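You operate a simulated robot arm through the tools that you are given. There is no shell and no other tool.

Carry out the task below with a simulated two-armed robot. There is one attempt and no reset: what you move stays moved.

## Task
Clamp the valve plate, oil the stone on the pad and stone the brown deposit off.
Fine: the clamp stays tight; the stone goes back. Set down upright: stone holder. What is to be rubbed or washed off counts as gone when no trace of it is left.

Only the result counts: the job must be done as asked and must still hold three seconds after the hand-in. Knocking over, shifting, dropping, spilling or breaking anything else fails it.

## Robot
Two 7-joint arms with fingered hands on one trunk that stands fixed in place. Base frame: the origin is at the foot of the trunk, x ahead of it, y to its left, z up. Units: mm, rad, N and s.
The left shoulder is at [55, 125, 1155], the right one opposite. With the tool pointing down near the work surface each hand reaches from about 480 to 860 mm from the base axis, measured 20 degrees to its own side. Payload 3.6 kg a hand.
Tool frame (each hand has its own): the origin (TCP) lies between the finger pads and is the grasp point; the fingertips stand 34 mm ahead of it; z points along the fingers, y is the line along which they close. The gripper opens to 116 mm. The gripper's body begins 40 mm behind the TCP. The gripper is a hand of 5 fingers: y runs from the thumb to the fingers, the wrist lies at [-16, -160, -164] in the tool frame, and closing takes about 1.5 s.
Orientation is that of the tool frame in the base frame, as [roll, pitch, yaw] about the fixed x, y, z axes, in that order (R = Rz(yaw) Ry(pitch) Rx(roll)). With the fingers straight down and the wrist toward the robot, the tool's x, y and z point along [0, 1, 0], [1, 0, 0] and [0, 0, -1] of the base frame.

## Interface
- The arms move only by the tool move_arm. It takes "left_targets", "right_targets" or both (then of equal length, played together; a hand with none holds still); each is a list of rows, each a list of 3 entries, a list of its own where there are three numbers: the shift along the base's x, y, z in mm, then the turn, a rotation vector about the base's x, y, z in rad, then the gripper command, from -1 (fully open) to 1 (shut), values between in proportion. In form: [[[tx, ty, tz], [wx, wy, wz], hand], ...]. A call has 1 to 20 rows; each row is the pose to reach, as a shift and turn from the pose commanded when the call began. Each row takes 0.2 s and may step no farther than 50 mm and 0.15 rad from the row before; otherwise, or with a gripper value out of range, the whole call is refused. A pose out of reach is approached as far as the arm can. The call stops where the force on the tool passes 40 N (or 10 N more than at its start, if that is more) or the arm is blocked; 0.2 s more then pass. Each finger travels about 153 mm/s and halts on what it meets, pressing with about 24 N; the grip force reading is that of the motor and also rises with nothing between the fingers. The clock runs only during rows and for 0.2 s after the last one: add rows that repeat a pose to give the fingers time. It gives the time, the measured TCP pose, the force on the tool (base axes), the opening and the grip force at its end, in the units of the frame above (readings bear some noise), with the torque about the TCP (base axes, N m) and any sound that the robot's microphone picked up, and new pictures: "show" is both (left out), scene, wrist or none (wrist: the cameras of the hands that moved).
- Cameras (640 x 400 px; columns grow to the right, rows downward): "scene" is now at [141.4, 42.4, 1350.6]; the picture's right is [0.43, -0.90, 0.00], its down [-0.33, -0.16, -0.93] and it looks along [0.84, 0.40, -0.37] (base axes); focal length 269 px, centre (320, 200). "left" rides on the left gripper at [-69, -134, -110] in its tool frame; the picture's right is [-0.77, -0.19, 0.61], its down [0.59, -0.58, 0.57] and it looks along [0.25, 0.80, 0.55] (tool axes); focal length 256 px, centre (320, 200). "right" rides on the right gripper at [69, -134, -110] in its tool frame; the picture's right is [-0.77, 0.19, -0.61], its down [-0.59, -0.58, 0.57] and it looks along [-0.25, 0.80, 0.55] (tool axes); focal length 256 px, centre (320, 200).
- move_column(by): slides the trunk up (or, below 0, down) by that many mm; the arms and the scene camera ride with it, the base frame stays. It gives what a move gives, with no picture.
- set_grasp(shape, hand): the hand has 5 fingers and takes this shape, open, in about a second: jaw (thumb against the fingers, like two jaws); tri (thumb and two fingers); tip (a fingertip pinch); poke (one finger out to press); point (the index stretched); flat (the hand flat); cup (the hand cupped); fist (a fist). The gripper value then closes the fingers along that shape, each until it touches; the sizes above hold for jaw. It gives what a move gives, with no picture.
- turn_head(pan, tilt): turns the head with the scene camera to pan (to the left, within 1.501 rad either way) and tilt (down, from -0.506 to 1.204), counted from straight ahead of the robot. It gives what a move gives, and a new picture of the scene camera.
- probe_pixels(camera, pixels): for up to 12 pixels [column, row] of the newest picture of that camera ("zoom" is the newest enlarged one), the place [x, y, z] in the base frame of the surface seen there, good to about 3 mm. The clock stands still meanwhile.
- close_up(camera, box): a new picture of the part [left, top, right, bottom] of that camera's present view, enlarged. The clock stands still meanwhile.
- hand_in(): hands the job in; it is judged then, once.

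Unless the task says otherwise, let go and move clear before handing in.

The tools are called after "Request:" as name(argument=value, ...) on one line, values as JSON. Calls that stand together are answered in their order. move_arm: Moves the arms, as the interface text tells. Its arguments: {"type":"object","properties":{"left_targets":{"type":"array"},"right_targets":{"type":"array"},"show":{"type":"string","enum":["both","scene","wrist","none"]}},"required":[]} The other tools are called the same way: move_column (by) slides the trunk up or down; set_grasp (shape, hand) gives the hand a shape; turn_head (pan, tilt) turns the head that bears the scene camera; probe_pixels (camera, pixels) gives the place of the surface under pixels of a picture; close_up (camera, box) takes an enlarged picture of a part of a camera's view; hand_in () hands the job in.

At the start:

```text
time: 0.0
left_eef_pos: [307.1, 460.8, 1232.3]
left_ee_rot: [3.142, -0.001, 1.569]
left_force: [0.5, -0.4, -0.4]
left_wrist_torque: [-0.02, 0.02, -0.02]
left_opening: 115.8
left_grip_force: 0.0
left_shape: jaw
right_eef_pos: [601.0, 1.6, 1279.4]
right_ee_rot: [-3.139, 0.0, 1.571]
right_force: [1.1, 0.1, 0.4]
right_wrist_torque: [0.0, 0.02, 0.03]
right_opening: 115.9
right_grip_force: 0.1
right_shape: jaw
trunk travel left (down, up): [-350.0, 412.0]
head pan, tilt: [0.447, 0.374]
```

scene: 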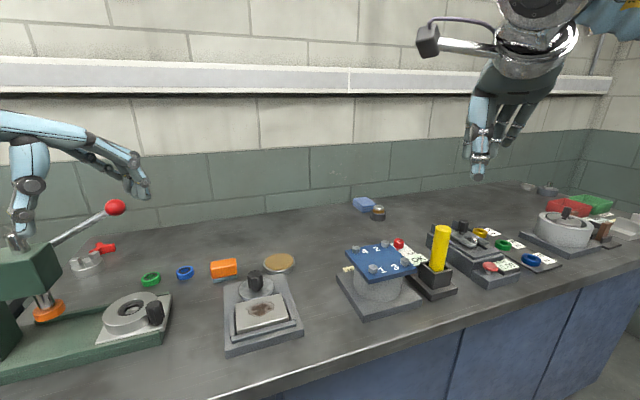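
right: 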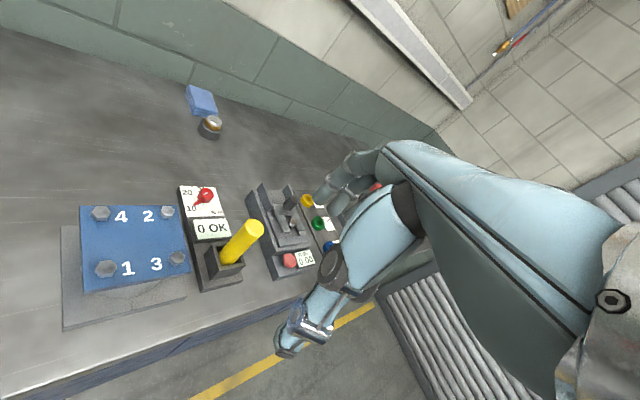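
left: 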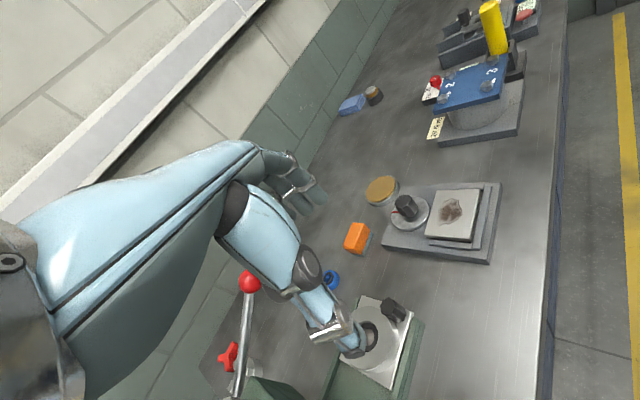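

The scene shows a plate with a brown deposit near (262,312), a black knob behind it at (254,280), an orange block at (223,268) and a tan round pad at (278,262). I'll enlarge these and probe them.

Request:
close_up(camera="scene", box=[180, 230, 340, 360])

Request:
close_up(camera="left", box=[300, 140, 520, 280])

Request:
probe_pixels(camera="scene", pixels=[[262, 310], [254, 275], [245, 293], [223, 268], [278, 262], [236, 333], [240, 304], [282, 297], [240, 276], [213, 275], [280, 320], [200, 300]])

```text
3.08 times, centred on (260, 295) of scene
```

zoom: 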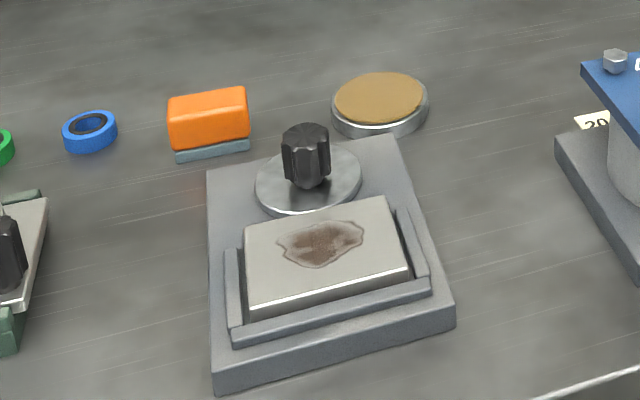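

```text
2.86 times, centred on (410, 210) of left
```

zoom: 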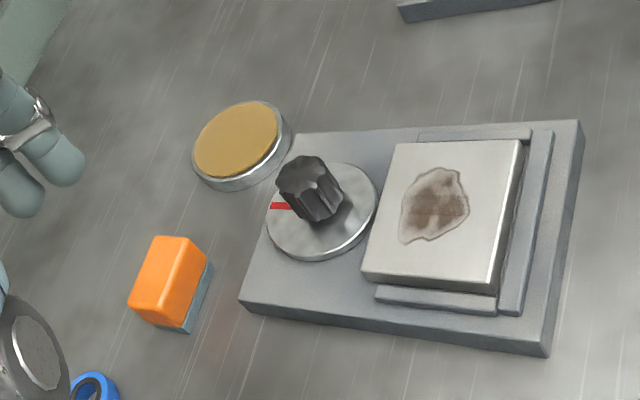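

```text
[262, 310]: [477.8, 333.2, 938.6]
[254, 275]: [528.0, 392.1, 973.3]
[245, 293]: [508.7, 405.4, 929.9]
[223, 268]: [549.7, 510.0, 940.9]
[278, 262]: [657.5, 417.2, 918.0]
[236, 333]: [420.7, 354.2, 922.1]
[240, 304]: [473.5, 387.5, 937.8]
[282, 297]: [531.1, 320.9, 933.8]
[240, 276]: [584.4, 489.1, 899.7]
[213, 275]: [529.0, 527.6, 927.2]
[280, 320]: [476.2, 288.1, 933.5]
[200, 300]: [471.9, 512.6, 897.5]
```

The table lies at about z=898 and the plate top at about z=938. The knob stands to about z=975, and the orange holder with the grey stone beneath it is near (550,510). I'll aim the head at that area for a more accurate look.

Request:
turn_head(pan=0.72, tilt=0.65)

```text
time: 0.8
left_eef_pos: [308.1, 460.3, 1232.3]
left_ee_rot: [-3.141, 0.0, 1.571]
left_force: [-0.2, 0.5, -0.4]
left_wrist_torque: [0.0, -0.02, 0.03]
left_opening: 116.0
left_grip_force: 0.0
left_shape: jaw
right_eef_pos: [601.3, 0.6, 1279.2]
right_ee_rot: [-3.139, 0.0, 1.571]
right_force: [0.4, 0.6, -0.2]
right_wrist_torque: [0.01, 0.01, -0.04]
right_opening: 116.2
right_grip_force: 0.0
right_shape: jaw
trunk travel left (down, up): [-350.0, 412.0]
head pan, tilt: [0.721, 0.649]
```

scene: 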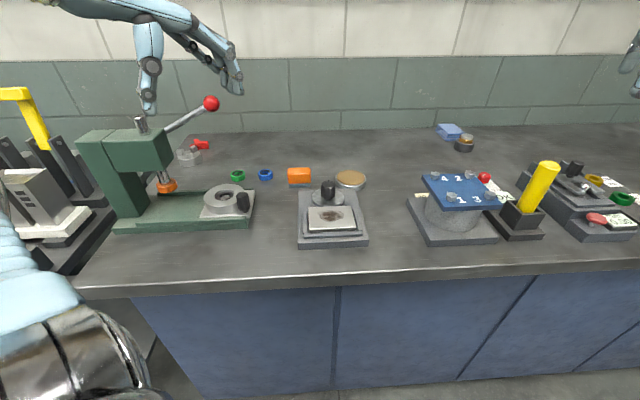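

The work station now sits near (330,210), with the stone at (299,175) and the pad at (351,179). I'll enlarge this region.

Request:
close_up(camera="scene", box=[270, 155, 390, 255])

```text
4.00 times, centred on (330, 205) of scene
```

zoom: 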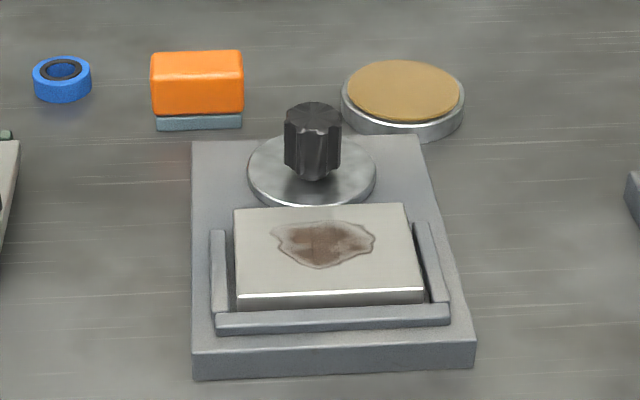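

The enlarged picture shows the base, plate, cam and stone clearly. I'll probe the corners and the key points.

Request:
probe_pixels(camera="zoom", pixels=[[238, 210], [403, 206], [421, 286], [238, 290], [312, 112], [255, 165], [370, 165], [312, 200], [322, 148], [196, 146], [416, 138], [473, 342]])

Request:
probe_pixels(camera="zoom", pixels=[[160, 55], [238, 54], [240, 82], [155, 82], [156, 122], [240, 122], [156, 131], [240, 127], [352, 90], [460, 90], [405, 64], [402, 118]])

Request:
probe_pixels(camera="zoom", pixels=[[275, 230], [373, 238], [320, 266], [320, 222], [220, 235], [222, 320], [445, 310], [425, 228], [198, 352], [290, 112], [336, 112], [300, 130]])

```text
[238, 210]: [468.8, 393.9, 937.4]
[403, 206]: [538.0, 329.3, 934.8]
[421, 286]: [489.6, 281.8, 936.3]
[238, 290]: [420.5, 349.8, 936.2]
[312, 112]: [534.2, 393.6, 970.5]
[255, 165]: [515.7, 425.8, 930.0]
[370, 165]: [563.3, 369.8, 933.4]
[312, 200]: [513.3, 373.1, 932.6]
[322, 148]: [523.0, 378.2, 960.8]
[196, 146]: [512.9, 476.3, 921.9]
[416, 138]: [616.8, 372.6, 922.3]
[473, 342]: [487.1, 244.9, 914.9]
```

```text
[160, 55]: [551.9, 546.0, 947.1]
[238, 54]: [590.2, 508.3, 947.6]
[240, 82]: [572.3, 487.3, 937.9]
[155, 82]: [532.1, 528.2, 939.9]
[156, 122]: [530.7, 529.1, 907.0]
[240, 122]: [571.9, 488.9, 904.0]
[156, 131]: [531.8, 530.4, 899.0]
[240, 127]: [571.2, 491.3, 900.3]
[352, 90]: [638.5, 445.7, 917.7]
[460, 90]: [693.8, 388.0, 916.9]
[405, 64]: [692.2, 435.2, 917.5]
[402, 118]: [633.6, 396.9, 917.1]
```

```text
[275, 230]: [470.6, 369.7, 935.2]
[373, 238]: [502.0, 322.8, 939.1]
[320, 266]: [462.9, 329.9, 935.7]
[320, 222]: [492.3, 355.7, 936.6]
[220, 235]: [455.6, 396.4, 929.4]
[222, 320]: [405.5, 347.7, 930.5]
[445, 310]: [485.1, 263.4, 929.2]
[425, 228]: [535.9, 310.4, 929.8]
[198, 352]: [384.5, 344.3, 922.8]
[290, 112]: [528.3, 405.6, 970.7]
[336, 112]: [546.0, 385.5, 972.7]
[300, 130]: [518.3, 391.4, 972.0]
```

Plate corners are about (469,394), (538,329), (490,282) and (420,350), so it sits at 45° with its top at z≈936. The knob axis is near (535,394) and the stone centre is near (560,517). Before moving the left hand over the knob for a closer look, I'll probe the press lever at (211,103).

Request:
probe_pixels(camera="scene", pixels=[[211, 103], [185, 120], [140, 125], [240, 90], [150, 90]])

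Request:
move_arm(left_targets=[[[28, -8, -10], [0, 0, 0.1], -1], [[57, -17, -30], [0, 0, 0.2], -1], [[85, -25, -50], [0, 0, 0.3], -1], [[114, -34, -70], [0, 0, 0.4], -1], [[142, -42, -90], [0, 0, 0.5], -1], [[170, -50, -110], [0, 0, 0.6], -1], [[198, -59, -130], [0, 0, 0.7], -1], [[227, -67, -150], [0, 0, 0.785], -1], [[227, -67, -150], [0, 0, 0.785], -1]])

```text
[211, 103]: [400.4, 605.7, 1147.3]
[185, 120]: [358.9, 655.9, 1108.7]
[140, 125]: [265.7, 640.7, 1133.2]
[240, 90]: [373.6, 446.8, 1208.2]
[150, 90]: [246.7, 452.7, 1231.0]
```

```text
time: 2.8
left_eef_pos: [534.2, 393.9, 1082.6]
left_ee_rot: [3.141, 0.001, 2.357]
left_force: [0.0, -0.2, 1.5]
left_wrist_torque: [-0.01, 0.01, 0.0]
left_opening: 115.7
left_grip_force: 0.1
left_shape: jaw
right_eef_pos: [599.6, 2.4, 1279.5]
right_ee_rot: [3.141, -0.001, 1.572]
right_force: [-1.2, -0.1, -0.4]
right_wrist_torque: [0.05, 0.01, -0.03]
right_opening: 115.9
right_grip_force: 0.1
right_shape: jaw
trunk travel left (down, up): [-350.0, 412.0]
head pan, tilt: [0.721, 0.649]
```

scene: 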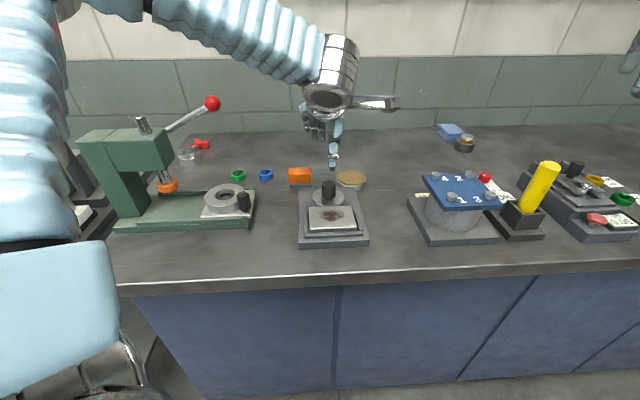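
left: 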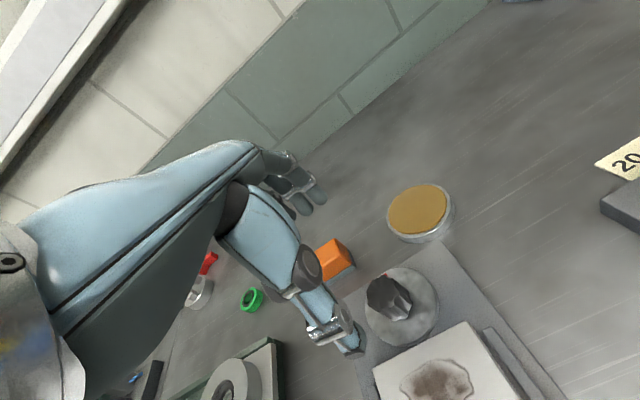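

The hand is above the knob with the wrist toward the robot; the left picture shows the cam and knob around (400,305). I'll enlarge that to find the red mark and the gap to the plate.

Request:
close_up(camera="left", box=[340, 240, 500, 400])

Request:
close_up(camera="scene", box=[290, 170, 375, 223])

```text
2.50 times, centred on (420, 320) of left
```

zoom: 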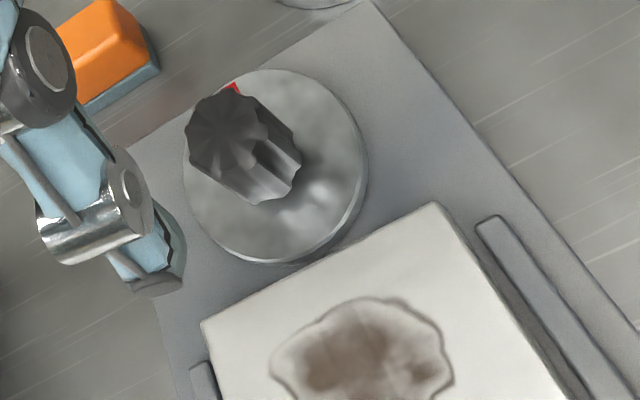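

```text
7.53 times, centred on (332, 196) of scene
```

zoom: 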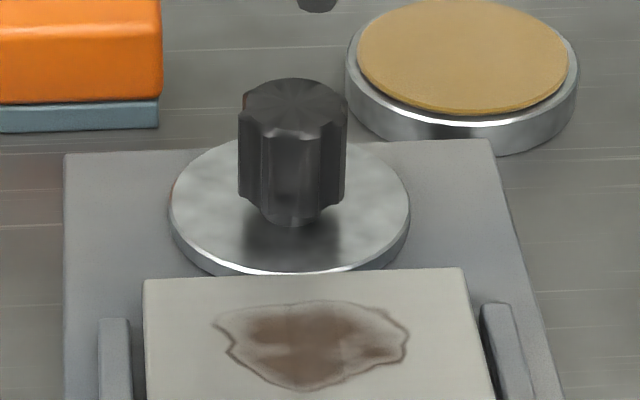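

There's a gap of a few mm between the cam disc and the plate, and the red mark is on the side away from the plate. I'll probe the knob centre, disc edge, stone and pad more precisely.

Request:
probe_pixels(camera="zoom", pixels=[[294, 100], [246, 105], [342, 105], [295, 82], [290, 125], [290, 222], [172, 195], [408, 205], [290, 270], [300, 245], [462, 50], [462, 3]])

Request:
close_up(camera="left", box=[320, 220, 520, 345])

```text
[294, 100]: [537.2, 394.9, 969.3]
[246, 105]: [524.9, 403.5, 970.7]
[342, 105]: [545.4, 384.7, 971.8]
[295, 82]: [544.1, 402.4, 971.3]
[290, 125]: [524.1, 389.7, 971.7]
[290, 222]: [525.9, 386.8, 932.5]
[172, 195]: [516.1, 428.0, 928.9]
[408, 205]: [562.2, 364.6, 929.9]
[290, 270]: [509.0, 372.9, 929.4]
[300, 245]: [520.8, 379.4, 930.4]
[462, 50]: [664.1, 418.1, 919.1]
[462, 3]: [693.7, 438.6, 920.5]
```

```text
3.20 times, centred on (420, 282) of left
```

zoom: 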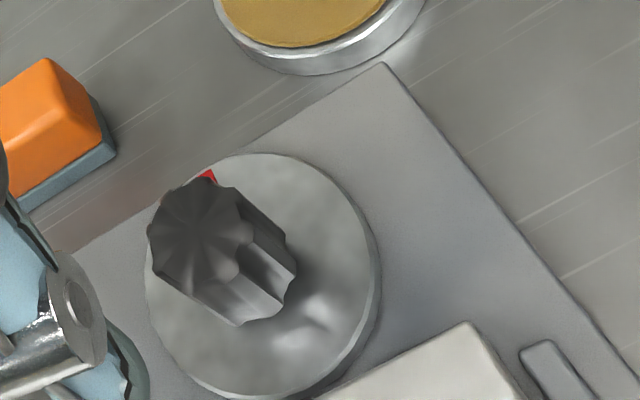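

The knob axis is about (535,395) and its top is at z≈971. I'll test how far the wrist can yaw counter-clockwise here, well clear of everything.

Request:
move_arm(left_targets=[[[0, 0, 0], [0, 0, 0.14], -1], [[0, 0, 0], [0, 0, 0.28], -1], [[0, 0, 0], [0, 0, 0.42], -1], [[0, 0, 0], [0, 0, 0.56], -1], [[0, 0, 0], [0, 0, 0.7], -1], [[0, 0, 0], [0, 0, 0.84], -1], [[0, 0, 0], [0, 0, 0.98], -1], [[0, 0, 0], [0, 0, 1.12], -1], [[0, 0, 0], [0, 0, 1.26], -1], [[0, 0, 0], [0, 0, 1.26], -1]], show="wrist")

```text
time: 5.0
left_eef_pos: [465.2, 427.9, 1080.0]
left_ee_rot: [-3.139, 0.0, -2.667]
left_force: [0.1, 1.1, 0.2]
left_wrist_torque: [0.0, 0.02, 0.02]
left_opening: 115.9
left_grip_force: 0.2
left_shape: jaw
left hand out of reach, approached as far as the arm can: row 6, 7, 8, 9, 10
right_eef_pos: [602.3, 1.6, 1278.7]
right_ee_rot: [-3.141, 0.001, 1.569]
right_force: [0.2, -0.1, -0.2]
right_wrist_torque: [-0.04, 0.01, -0.01]
right_opening: 115.8
right_grip_force: 0.1
right_shape: jaw
trunk travel left (down, up): [-350.0, 412.0]
head pan, tilt: [0.721, 0.649]
```

left: 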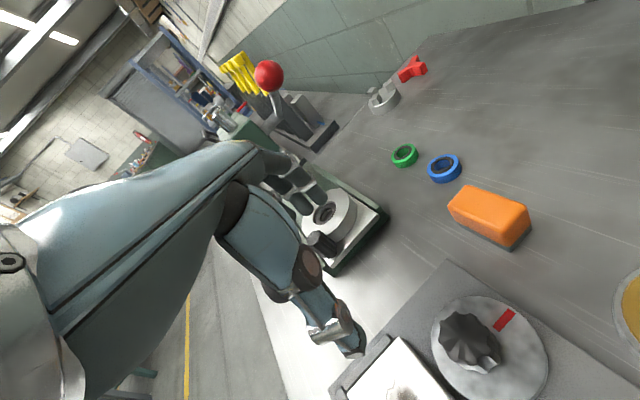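

The wrist only allows about +0.7 rad counter-clockwise here. This view shows the red mark at (503,320), so I'll probe it along with the disc, then test the clockwise range.

Request:
probe_pixels(camera="left", pixels=[[503, 320], [496, 329], [512, 313], [432, 340], [546, 350], [490, 297], [495, 388], [458, 333], [402, 345], [340, 390]])

Request:
move_arm(left_targets=[[[0, 0, 0], [0, 0, -0.14], -1], [[0, 0, 0], [0, 0, -0.28], -1], [[0, 0, 0], [0, 0, -0.42], -1], [[0, 0, 0], [0, 0, -0.56], -1], [[0, 0, 0], [0, 0, -0.7], -1], [[0, 0, 0], [0, 0, -0.84], -1], [[0, 0, 0], [0, 0, -0.98], -1], [[0, 0, 0], [0, 0, -1.12], -1], [[0, 0, 0], [0, 0, -1.26], -1], [[0, 0, 0], [0, 0, -1.4], -1], [[0, 0, 0], [0, 0, -1.54], -1], [[0, 0, 0], [0, 0, -1.68], -1], [[0, 0, 0], [0, 0, -1.82], -1], [[0, 0, 0], [0, 0, -1.96], -1], [[0, 0, 0], [0, 0, -2.1], -1], [[0, 0, 0], [0, 0, -2.24], -1], [[0, 0, 0], [0, 0, -2.38], -1], [[0, 0, 0], [0, 0, -2.52], -1], [[0, 0, 0], [0, 0, -2.52], -1]])

```text
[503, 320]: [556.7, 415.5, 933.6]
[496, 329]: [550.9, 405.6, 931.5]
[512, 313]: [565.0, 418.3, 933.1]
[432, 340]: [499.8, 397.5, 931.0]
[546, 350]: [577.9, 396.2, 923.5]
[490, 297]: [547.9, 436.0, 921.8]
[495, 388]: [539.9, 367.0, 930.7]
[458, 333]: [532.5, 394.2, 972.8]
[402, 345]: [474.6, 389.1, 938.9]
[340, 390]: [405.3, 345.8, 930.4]
```

```text
time: 9.0
left_eef_pos: [464.9, 428.4, 1081.6]
left_ee_rot: [3.141, 0.002, 1.093]
left_force: [0.3, -0.4, -0.3]
left_wrist_torque: [0.0, 0.0, -0.01]
left_opening: 116.1
left_grip_force: 0.1
left_shape: jaw
right_eef_pos: [601.3, 2.3, 1279.0]
right_ee_rot: [-3.14, -0.001, 1.571]
right_force: [-0.1, 0.1, 0.6]
right_wrist_torque: [-0.01, -0.01, -0.03]
right_opening: 115.7
right_grip_force: 0.0
right_shape: jaw
trunk travel left (down, up): [-350.0, 412.0]
head pan, tilt: [0.721, 0.649]
```

scene: 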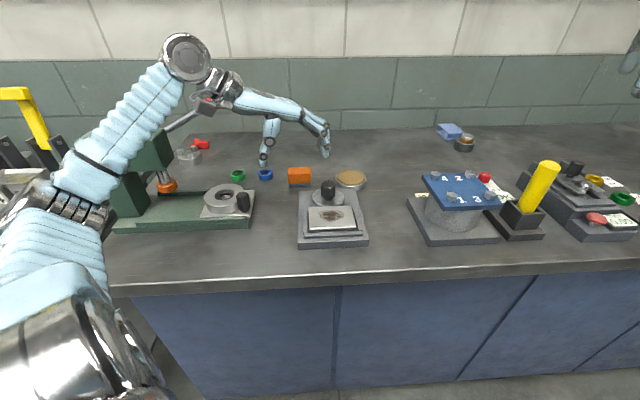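
left: 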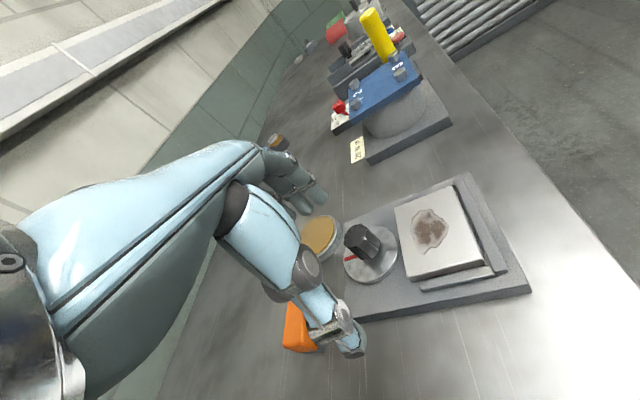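

The mark points straight away from the plate, and the disc centre is offset about 5 mm from the knob axis toward the mark. So the mark is the cam's high side, and it should turn toward the plate until tight. I'll go back over the knob at yaw ≈2.95 and lower partway.

Request:
move_arm(left_targets=[[[6, -3, 0], [0, 0, 0.14], -1], [[12, -6, 0], [0, 0, 0.28], -1], [[18, -9, 0], [0, 0, 0.42], -1], [[24, -12, 0], [0, 0, 0.56], -1], [[30, -15, 0], [0, 0, 0.7], -1], [[36, -18, 0], [0, 0, 0.84], -1], [[42, -21, 0], [0, 0, 0.98], -1], [[48, -24, 0], [0, 0, 1.12], -1], [[54, -27, 0], [0, 0, 1.26], -1], [[60, -29, 0], [0, 0, 1.4], -1], [[65, -31, 0], [0, 0, 1.54], -1], [[70, -33, 0], [0, 0, 1.68], -1], [[70, -33, 0], [0, 0, 1.82], -1], [[70, -33, -30], [0, 0, 1.85], -1], [[70, -33, -66], [0, 0, 1.85], -1], [[70, -33, -66], [0, 0, 1.85], -1]])

```text
time: 12.4
left_eef_pos: [534.8, 395.0, 1014.7]
left_ee_rot: [3.141, 0.0, 2.947]
left_force: [-0.1, 0.7, 0.2]
left_wrist_torque: [0.01, 0.0, -0.01]
left_opening: 115.6
left_grip_force: 0.1
left_shape: jaw
right_eef_pos: [601.5, 1.0, 1279.2]
right_ee_rot: [-3.14, -0.001, 1.571]
right_force: [-0.4, 0.6, 0.7]
right_wrist_torque: [0.0, 0.0, -0.01]
right_opening: 115.7
right_grip_force: 0.0
right_shape: jaw
trunk travel left (down, up): [-350.0, 412.0]
head pan, tilt: [0.721, 0.649]
```

scene: 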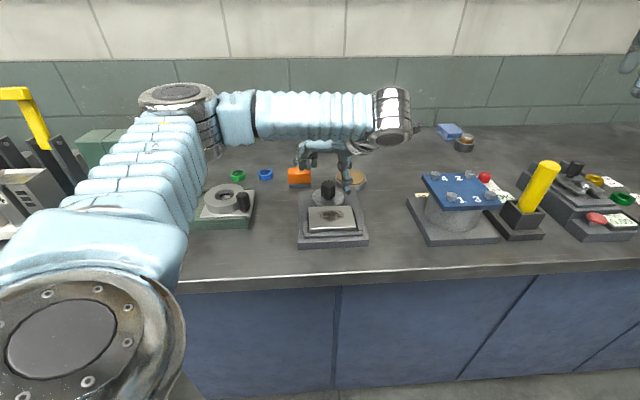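
left: 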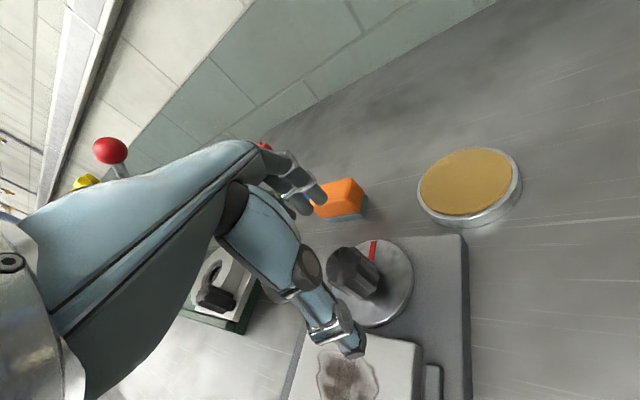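

The hand is centred over the knob at yaw 2.947, with the thumb on the plate side. I'll half-close, lower to z≈972 so the fingertips clear the disc, then close on the knob.

Request:
move_arm(left_targets=[[[0, 0, 0], [0, 0, 0], -0.3], [[0, 0, -15], [0, 0, 0], -0.3], [[0, 0, -30], [0, 0, 0], -0.3], [[0, 0, -42], [0, 0, 0], -0.3], [[0, 0, -42], [0, 0, 0], 0.2], [[0, 0, -42], [0, 0, 0], 0.6], [[0, 0, -42], [0, 0, 0], 1], [[0, 0, -42], [0, 0, 0], 1], [[0, 0, -42], [0, 0, 0], 1], [[0, 0, -42], [0, 0, 0], 1]])

```text
time: 14.6
left_eef_pos: [534.1, 391.3, 972.2]
left_ee_rot: [-3.141, -0.002, 2.942]
left_force: [-5.6, -29.4, -13.5]
left_wrist_torque: [0.12, -0.03, -0.04]
left_opening: 34.0
left_grip_force: 23.9
left_shape: jaw
right_eef_pos: [602.9, -2.3, 1277.9]
right_ee_rot: [-3.14, -0.004, 1.572]
right_force: [-0.6, -1.0, -0.9]
right_wrist_torque: [0.0, 0.02, 0.0]
right_opening: 115.8
right_grip_force: 0.0
right_shape: jaw
trunk travel left (down, up): [-350.0, 412.0]
head pan, tilt: [0.721, 0.649]
```

scene: 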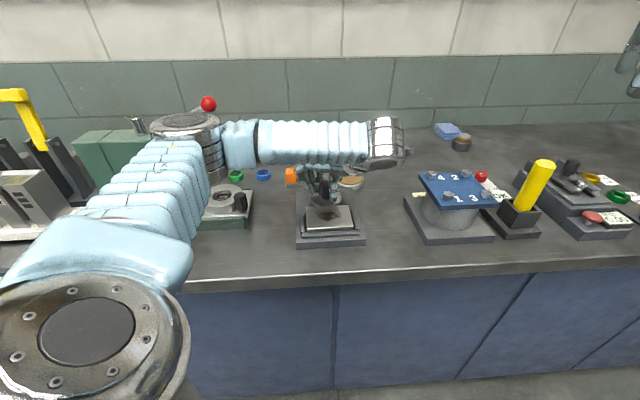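
left: 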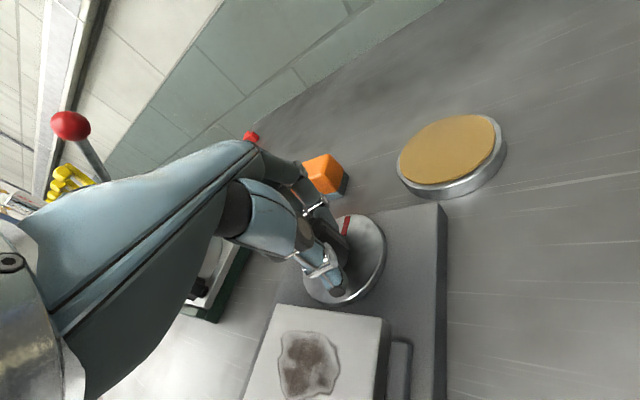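

The grip closed at 34 mm with about 29 N along -y, so the knob axis is roughly 3–4 mm toward -y of my target. I'll shift to relieve that, then begin the clockwise turn in small steps.

Request:
move_arm(left_targets=[[[0, -2, 1], [0, 0, 0], 1], [[-0.5, -4, 2], [0, 0, 0], 1], [[-0.5, -4, 2], [0, 0, 0], 1]], show="none")

```text
time: 15.4
left_eef_pos: [533.9, 390.6, 972.3]
left_ee_rot: [-3.14, -0.006, 2.946]
left_force: [-2.1, -18.0, -23.3]
left_wrist_torque: [0.23, -0.11, -0.1]
left_opening: 33.8
left_grip_force: 24.1
left_shape: jaw
right_eef_pos: [603.4, -0.1, 1277.7]
right_ee_rot: [-3.137, 0.0, 1.572]
right_force: [-1.1, 0.0, -0.3]
right_wrist_torque: [-0.01, -0.04, 0.01]
right_opening: 116.2
right_grip_force: 0.0
right_shape: jaw
trunk travel left (down, up): [-350.0, 412.0]
head pan, tilt: [0.721, 0.649]
```

Raising worsened the z force and the -y shift helped, so I'll reverse the z move and go further toward -y.

Request:
move_arm(left_targets=[[[0, -3, -3], [0, 0, 0], 1], [[0, -5, -4], [0, 0, 0], 1], [[0, -5, -4], [0, 0, 0], 1]], show="none")

```text
time: 16.2
left_eef_pos: [533.2, 386.8, 972.4]
left_ee_rot: [3.141, 0.001, 2.948]
left_force: [-3.7, -3.6, -5.6]
left_wrist_torque: [0.58, -0.08, -0.02]
left_opening: 28.7
left_grip_force: 23.5
left_shape: jaw
right_eef_pos: [601.0, 1.1, 1279.1]
right_ee_rot: [-3.14, 0.001, 1.569]
right_force: [0.8, -0.5, -0.5]
right_wrist_torque: [0.03, -0.02, -0.04]
right_opening: 115.8
right_grip_force: 0.0
right_shape: jaw
trunk travel left (down, up): [-350.0, 412.0]
head pan, tilt: [0.721, 0.649]
```

The forces are now low and the opening of 28.7 mm matches the knob diameter. I'll start turning clockwise by 0.4 rad and watch the torque.

Request:
move_arm(left_targets=[[[0, 0, 0], [0, 0, -0.1], 1], [[-1, 0, 0], [0, 0, -0.2], 1], [[-1, 0, 0], [0, 0, -0.3], 1], [[-1.5, 0.5, 0], [0, 0, -0.4], 1], [[-1.5, 0.5, 0], [0, 0, -0.4], 1]])

```text
time: 17.4
left_eef_pos: [531.8, 388.1, 972.5]
left_ee_rot: [3.14, 0.001, 2.542]
left_force: [-7.2, 0.7, 0.5]
left_wrist_torque: [0.62, -0.25, 0.02]
left_opening: 30.0
left_grip_force: 23.9
left_shape: jaw
right_eef_pos: [600.4, 1.8, 1280.2]
right_ee_rot: [3.141, 0.0, 1.572]
right_force: [0.1, -0.7, 0.4]
right_wrist_torque: [-0.03, 0.01, -0.02]
right_opening: 115.9
right_grip_force: 0.2
right_shape: jaw
trunk travel left (down, up): [-350.0, 412.0]
head pan, tilt: [0.721, 0.649]
```

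scene: 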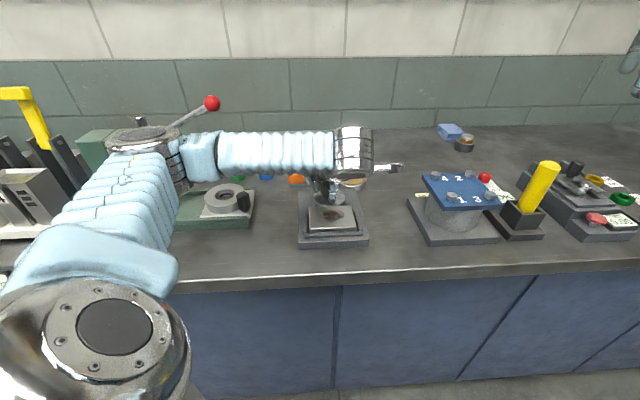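
left: 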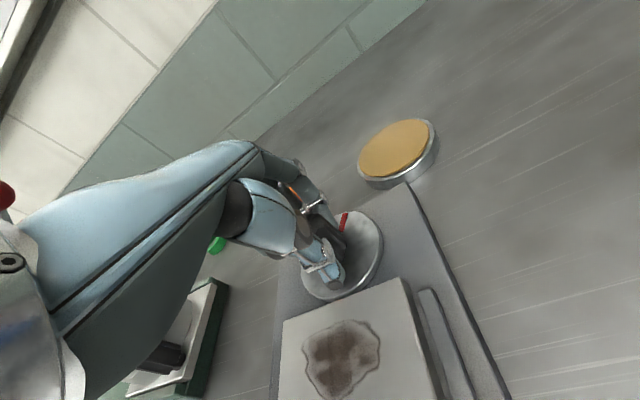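

The red mark kept its place in the wrist view at (344,220), so the cam turns with the hand, and torque is near zero. I'll continue clockwise.

Request:
move_arm(left_targets=[[[-0.5, 0.5, 0], [0, 0, -0.1], 1], [[-1, 1, 0], [0, 0, -0.2], 1], [[-1, 1, 0], [0, 0, -0.3], 1], [[-1, 1.5, 0], [0, 0, -0.4], 1], [[-1, 2, 0], [0, 0, -0.5], 1], [[-1, 2, 0], [0, 0, -0.6], 1], [[-1, 2.5, 0], [0, 0, -0.7], 1], [[-1, 3, 0], [0, 0, -0.8], 1], [[-1, 3, 0], [0, 0, -0.8], 1]])

```text
time: 19.4
left_eef_pos: [528.3, 391.3, 970.7]
left_ee_rot: [-3.141, 0.0, 1.746]
left_force: [-14.1, 1.2, -1.0]
left_wrist_torque: [0.16, -0.39, -0.01]
left_opening: 29.3
left_grip_force: 23.7
left_shape: jaw
right_eef_pos: [599.5, 2.5, 1280.5]
right_ee_rot: [3.141, -0.001, 1.573]
right_force: [-1.0, 0.6, -0.2]
right_wrist_torque: [-0.01, 0.01, 0.01]
right_opening: 115.9
right_grip_force: 0.1
right_shape: jaw
trunk travel left (down, up): [-350.0, 412.0]
head pan, tilt: [0.721, 0.649]
```

scene: 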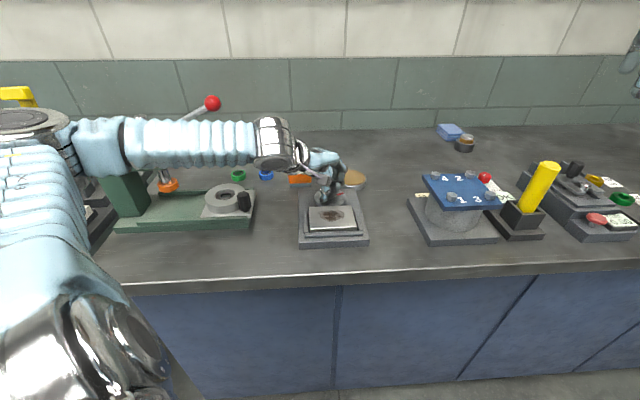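
left: 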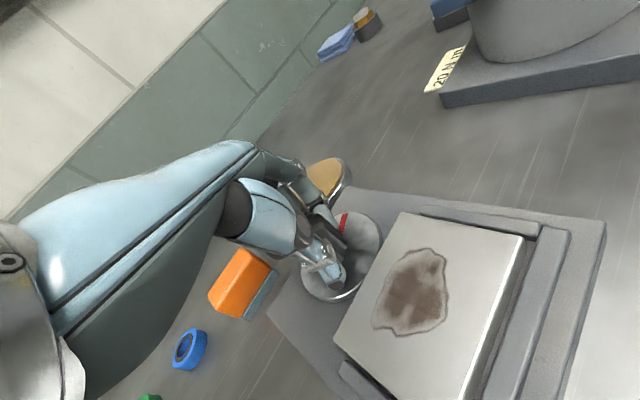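

The turn is 1.2 rad so far, the torque is still near zero and the mark follows the hand. A 14 N sideways force suggests easing toward -x, so I'll do that and keep turning.

Request:
move_arm(left_targets=[[[-2, 0, 0], [0, 0, -0.1], 1], [[-3, 1, 0], [0, 0, -0.2], 1], [[-3, 1.5, 0], [0, 0, -0.3], 1], [[-2.5, 2.5, 0], [0, 0, -0.4], 1], [[-2.5, 3, 0], [0, 0, -0.5], 1], [[-2, 3.5, 0], [0, 0, -0.6], 1], [[-2, 4, 0], [0, 0, -0.7], 1], [[-2, 4, 0], [0, 0, -0.7], 1]])

```text
time: 21.2
left_eef_pos: [528.6, 393.7, 971.8]
left_ee_rot: [3.138, 0.001, 1.044]
left_force: [-5.7, 3.6, 2.2]
left_wrist_torque: [-0.22, -0.46, 0.01]
left_opening: 29.4
left_grip_force: 24.2
left_shape: jaw
right_eef_pos: [600.2, 2.3, 1280.0]
right_ee_rot: [-3.141, 0.0, 1.574]
right_force: [-0.5, 0.0, 0.2]
right_wrist_torque: [-0.01, 0.03, -0.05]
right_opening: 115.7
right_grip_force: 0.2
right_shape: jaw
trunk travel left (down, up): [-350.0, 412.0]
head pan, tilt: [0.721, 0.649]
```

scene: 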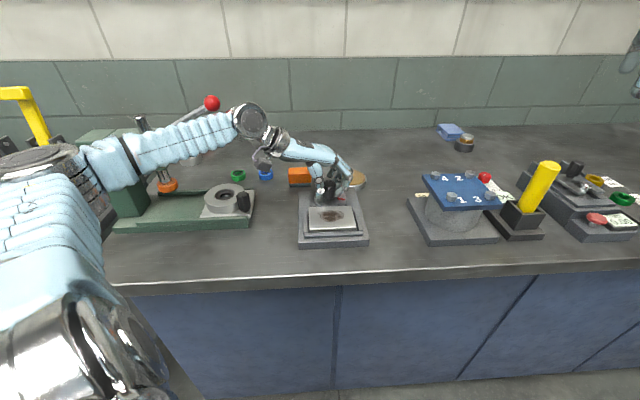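
left: 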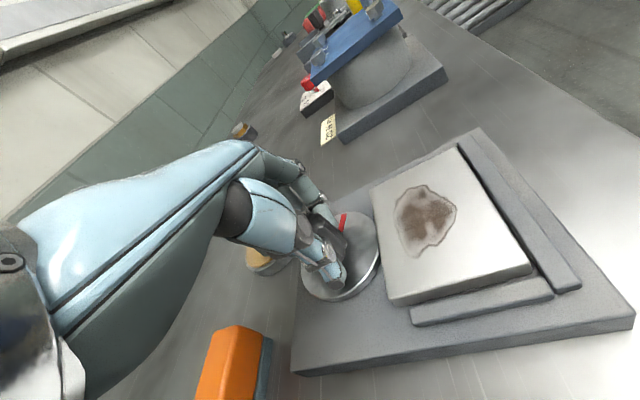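

The turn totals 1.9 rad with still no resistance and the wrist is near its limit. I'll open, lift clear, swing back to yaw 2.95, lower and re-grip.

Request:
move_arm(left_targets=[[[0, 0, 0], [0, 0, 0], 0.2], [[0, 0, 0], [0, 0, 0], -0.2], [[0, 0, 0], [0, 0, 0], -0.3], [[0, 0, 25], [0, 0, 0], -0.3], [[0, 0, 60], [0, 0, 0], -0.3], [[0, 0, 60], [0, 0, 0.14], -0.3], [[0, 0, 60], [0, 0, 0.28], -0.3], [[0, 0, 60], [0, 0, 0.42], -0.3], [[0, 0, 60], [0, 0, 0.56], -0.3], [[0, 0, 60], [0, 0, 0.7], -0.3], [[0, 0, 60], [0, 0, 0.84], -0.3], [[0, 0, 60], [0, 0, 0.98], -0.3], [[0, 0, 60], [0, 0, 1.12], -0.3], [[0, 0, 60], [0, 0, 1.26], -0.3], [[1, -2, 60], [0, 0, 1.4], -0.3], [[2, -3, 60], [0, 0, 1.54], -0.3], [[3, -5, 60], [0, 0, 1.68], -0.3], [[4, -6, 60], [0, 0, 1.82], -0.3], [[4.5, -7, 60], [0, 0, 1.9], -0.3], [[4.5, -7, 60], [0, 0, 1.9], -0.3]])

```text
time: 25.4
left_eef_pos: [534.5, 386.4, 1031.3]
left_ee_rot: [-3.141, 0.0, 2.948]
left_force: [0.0, 0.2, -0.7]
left_wrist_torque: [-0.02, -0.01, 0.0]
left_opening: 75.2
left_grip_force: 0.0
left_shape: jaw
right_eef_pos: [601.2, 2.1, 1278.8]
right_ee_rot: [-3.14, 0.001, 1.573]
right_force: [-0.3, 0.2, 0.0]
right_wrist_torque: [0.02, 0.0, -0.01]
right_opening: 116.0
right_grip_force: 0.0
right_shape: jaw
trunk travel left (down, up): [-350.0, 412.0]
head pan, tilt: [0.721, 0.649]
```

scene: 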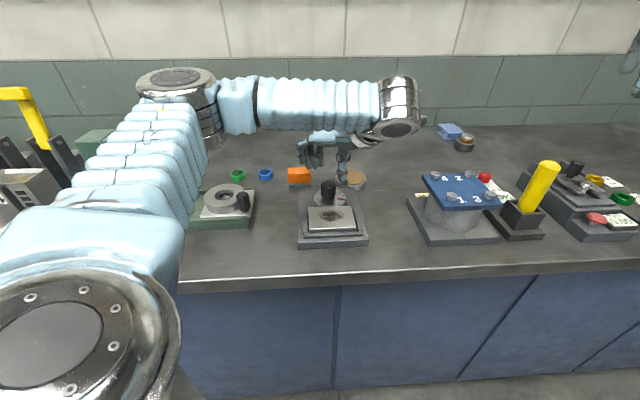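
left: 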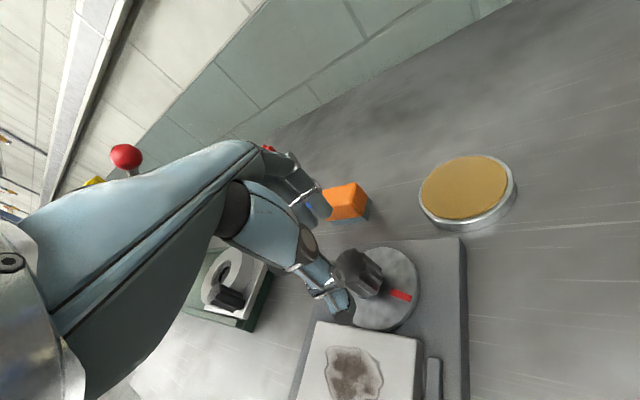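

The mark now points right at (402,296), so the cam stayed turned, and nothing else has moved. I'll lower and grip the knob again.

Request:
move_arm(left_targets=[[[0, 0, -20], [0, 0, 0], -0.3], [[0, 0, -40], [0, 0, 0], -0.3], [[0, 0, -59], [0, 0, 0], -0.3], [[0, 0, -59], [0, 0, 0], 0], [[0, 0, -59], [0, 0, 0], 0.3], [[0, 0, -59], [0, 0, 0], 0.6], [[0, 0, -59], [0, 0, 0], 1], [[0, 0, -59], [0, 0, 0], 1], [[0, 0, -59], [0, 0, 0], 1], [[0, 0, -59], [0, 0, 0], 1]], show="none")

```text
time: 27.6
left_eef_pos: [533.5, 386.4, 972.4]
left_ee_rot: [3.142, -0.002, 2.943]
left_force: [-1.1, -2.8, -4.5]
left_wrist_torque: [0.55, -0.04, 0.0]
left_opening: 29.6
left_grip_force: 24.3
left_shape: jaw
right_eef_pos: [602.3, 0.9, 1279.0]
right_ee_rot: [-3.141, 0.0, 1.571]
right_force: [-0.9, 0.1, -0.1]
right_wrist_torque: [0.0, 0.03, -0.01]
right_opening: 116.0
right_grip_force: 0.2
right_shape: jaw
trunk travel left (down, up): [-350.0, 412.0]
head pan, tilt: [0.721, 0.649]
```

The re-grip is clean with low forces. I'll turn clockwise again and watch for the torque to rise.

Request:
move_arm(left_targets=[[[0, 0, 0], [0, 0, -0.1], 1], [[-1, 0, 0], [0, 0, -0.2], 1], [[-1.5, 0, 0], [0, 0, -0.3], 1], [[-2, 0.5, 0], [0, 0, -0.4], 1], [[-2, 0.5, 0], [0, 0, -0.4], 1]], show="wrist")

```text
time: 28.8
left_eef_pos: [531.2, 387.3, 971.6]
left_ee_rot: [-3.141, 0.0, 2.545]
left_force: [-3.1, -3.3, -6.1]
left_wrist_torque: [0.48, -0.22, 0.0]
left_opening: 29.1
left_grip_force: 23.7
left_shape: jaw
right_eef_pos: [601.6, 0.7, 1278.8]
right_ee_rot: [-3.14, 0.001, 1.571]
right_force: [0.0, -0.8, -0.8]
right_wrist_torque: [-0.01, 0.02, 0.02]
right_opening: 115.8
right_grip_force: 0.1
right_shape: jaw
trunk travel left (down, up): [-350.0, 412.0]
head pan, tilt: [0.721, 0.649]
```

left: 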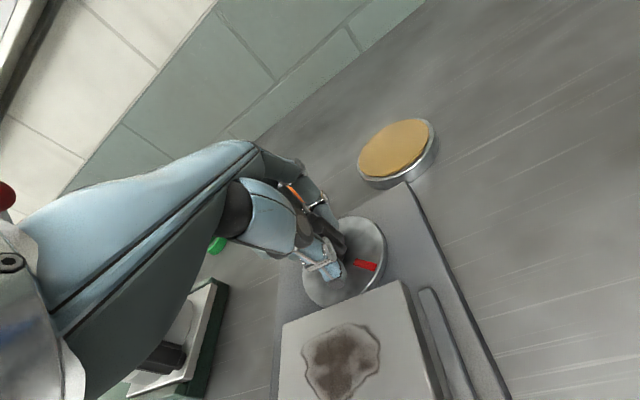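

No resistance yet; the mark has swung to (366,265), heading toward the plate. I'll continue in small steps.

Request:
move_arm(left_targets=[[[-0.5, 0.3, 0], [0, 0, -0.08], 1], [[-1, 0.6, 0], [0, 0, -0.16], 1], [[-1.5, 1, 0], [0, 0, -0.24], 1], [[-1.5, 1.3, 0], [0, 0, -0.32], 1], [[-2, 1.6, 0], [0, 0, -0.4], 1], [[-2, 1.6, 0], [0, 0, -0.4], 1]], show="wrist")

```text
time: 30.2
left_eef_pos: [531.0, 387.4, 971.7]
left_ee_rot: [-3.139, 0.002, 2.141]
left_force: [2.2, -7.6, -7.4]
left_wrist_torque: [0.52, -0.29, 0.26]
left_opening: 28.0
left_grip_force: 24.2
left_shape: jaw
right_eef_pos: [601.6, 0.7, 1277.7]
right_ee_rot: [-3.139, 0.001, 1.571]
right_force: [-0.6, -0.6, -0.1]
right_wrist_torque: [0.02, -0.01, -0.01]
right_opening: 115.7
right_grip_force: 0.1
right_shape: jaw
trunk travel left (down, up): [-350.0, 412.0]
head pan, tilt: [0.721, 0.649]
```

left: 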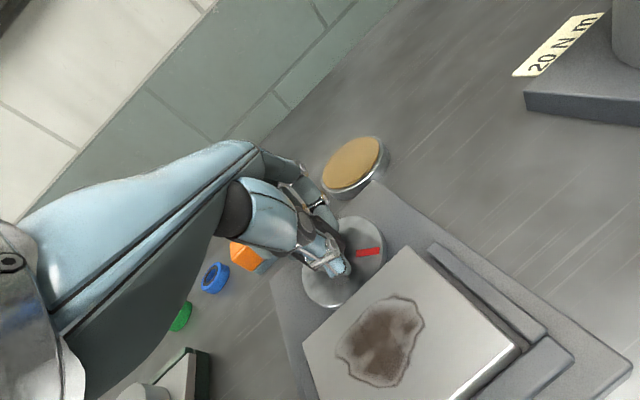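

Torque has risen to 0.26 N·m, and the mark shifted in the wrist view from (366,265) to (368,252), so the knob may be slipping in the grip. I'll probe the mark and check the contact with the plate.

Request:
close_up(camera="left", box=[270, 190, 470, 315])

Request:
probe_pixels(camera="left", pixels=[[379, 251], [368, 252], [358, 254], [405, 248], [303, 342], [353, 297], [370, 222], [362, 285]])

```text
3.20 times, centred on (370, 252) of left
```

zoom: 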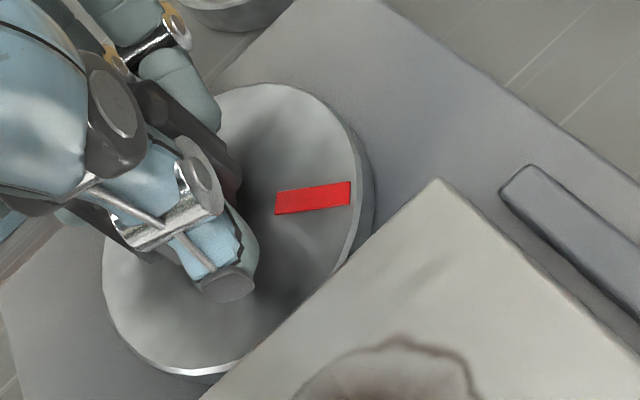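

```text
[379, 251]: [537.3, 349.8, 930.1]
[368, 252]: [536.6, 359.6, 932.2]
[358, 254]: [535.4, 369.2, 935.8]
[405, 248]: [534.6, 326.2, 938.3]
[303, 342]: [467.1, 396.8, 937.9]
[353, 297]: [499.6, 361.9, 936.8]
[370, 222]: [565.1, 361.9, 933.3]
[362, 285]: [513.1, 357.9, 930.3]
```

The mark points at about -84°, and the last 0.4 rad slipped in my fingers, so the cam has met the plate. I'll check the plate's front edge against the rail.

Request:
close_up(camera="scene", box=[290, 180, 374, 250])

Request:
close_up(camera="left", box=[300, 230, 600, 400])

```text
5.71 times, centred on (332, 215) of scene
```

zoom: 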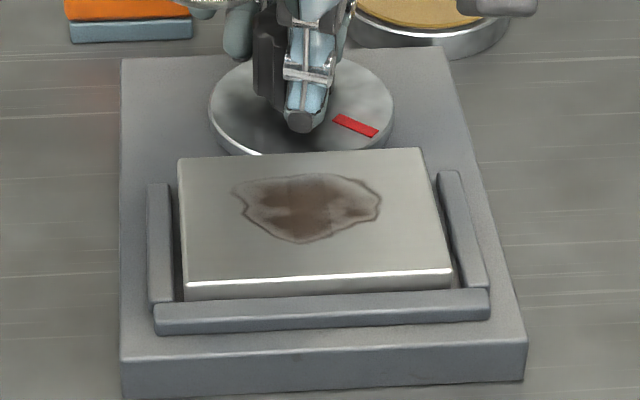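

```text
2.13 times, centred on (450, 315) of left
```

zoom: 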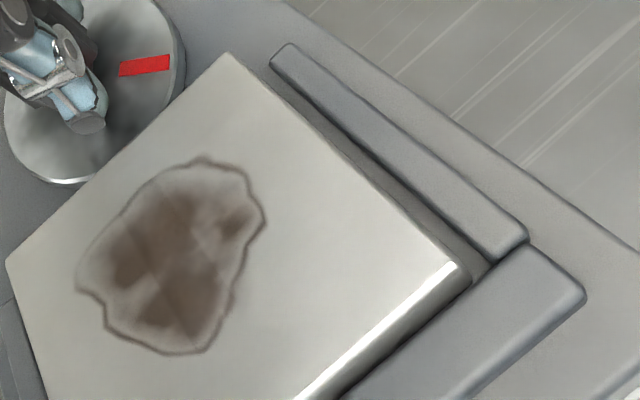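

The plate sits against the front rail and the cam touches its back edge. I'll keep turning to see whether the cam advances further or only slips.

Request:
move_arm(left_targets=[[[-0.5, 0.5, 0], [0, 0, -0.08], 1], [[-1, 1, 0], [0, 0, -0.16], 1], [[-1, 1.5, 0], [0, 0, -0.24], 1], [[-1, 2, 0], [0, 0, -0.32], 1], [[-1, 2, 0], [0, 0, -0.4], 1], [[-1, 2, 0], [0, 0, -0.4], 1]], show="wrist")

Request:
close_up(camera="left", box=[270, 190, 470, 315])

Request:
close_up(camera="scene", box=[290, 180, 374, 250])

```text
time: 31.6
left_eef_pos: [530.0, 387.5, 971.7]
left_ee_rot: [-3.141, 0.002, 1.743]
left_force: [8.1, -22.3, -9.3]
left_wrist_torque: [0.26, -0.5, 0.38]
left_opening: 27.5
left_grip_force: 24.4
left_shape: jaw
right_eef_pos: [602.9, -0.4, 1277.6]
right_ee_rot: [-3.138, -0.001, 1.571]
right_force: [-0.2, -0.3, -0.7]
right_wrist_torque: [0.0, 0.0, 0.01]
right_opening: 116.2
right_grip_force: 0.1
right_shape: jaw
trunk travel left (down, up): [-350.0, 412.0]
head pan, tilt: [0.721, 0.649]
```

left: 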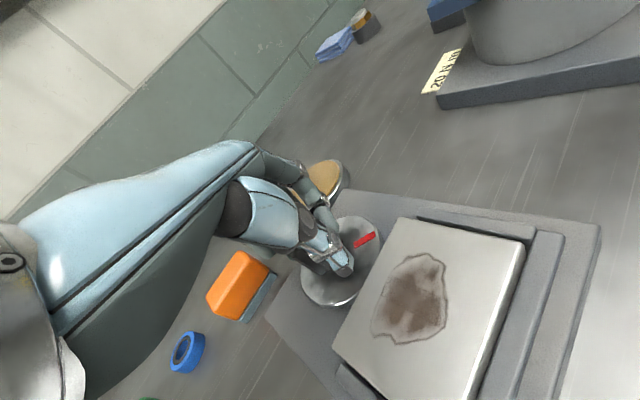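

```text
3.20 times, centred on (370, 252) of left
```

zoom: 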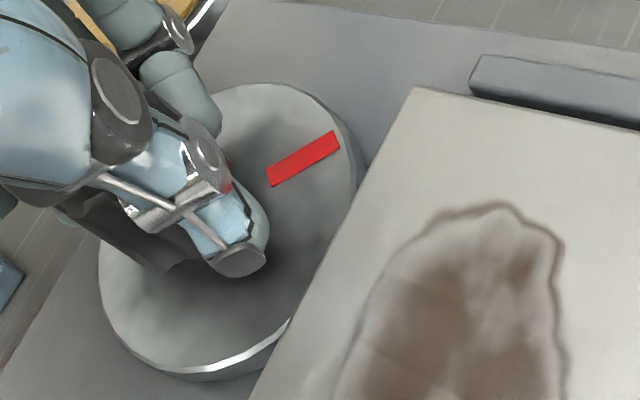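

```text
5.71 times, centred on (332, 215) of scene
```

zoom: 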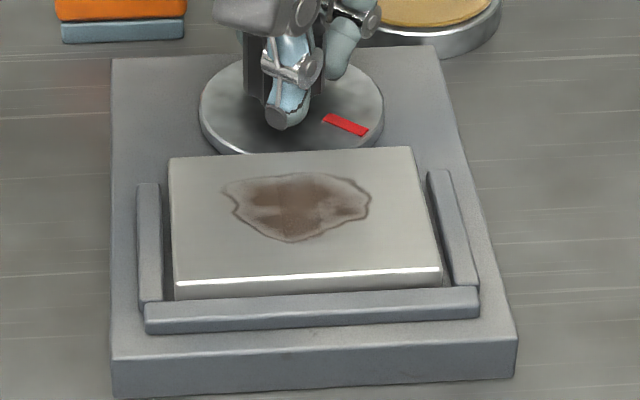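

The mark hasn't moved on the base while torque rose to 0.38 N·m, so the cam is jammed against the plate as far as my grip can turn it. I'll let go, lift, and check that it stays.

Request:
move_arm(left_targets=[[[0, 0, 0], [0, 0, 0], 0.3], [[0, 0, 0], [0, 0, 0], -0.2], [[0, 0, 0], [0, 0, 0], -0.3], [[0, 0, 25], [0, 0, 0], -0.3], [[0, 0, 60], [0, 0, 0], -0.3], [[-10, 0, 110], [0, 0, 0.1], -0.3], [[-20, 0, 110], [0, 0, 0.2], -0.3], [[-20, 0, 110], [0, 0, 0.2], -0.3]])

Request:
close_up(camera="scene", box=[290, 180, 374, 250])

Request:
close_up(camera="left", box=[300, 200, 560, 400])

```text
refused: row 6 steps farther than a row can; nothing moved
```

```text
5.71 times, centred on (332, 215) of scene
```

zoom: 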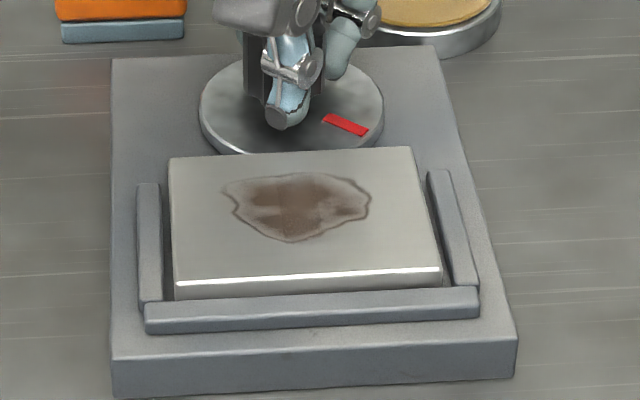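

```text
2.00 times, centred on (430, 300) of left
```

zoom: 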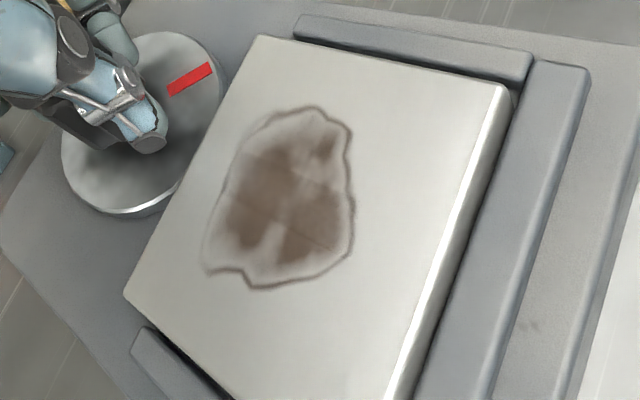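

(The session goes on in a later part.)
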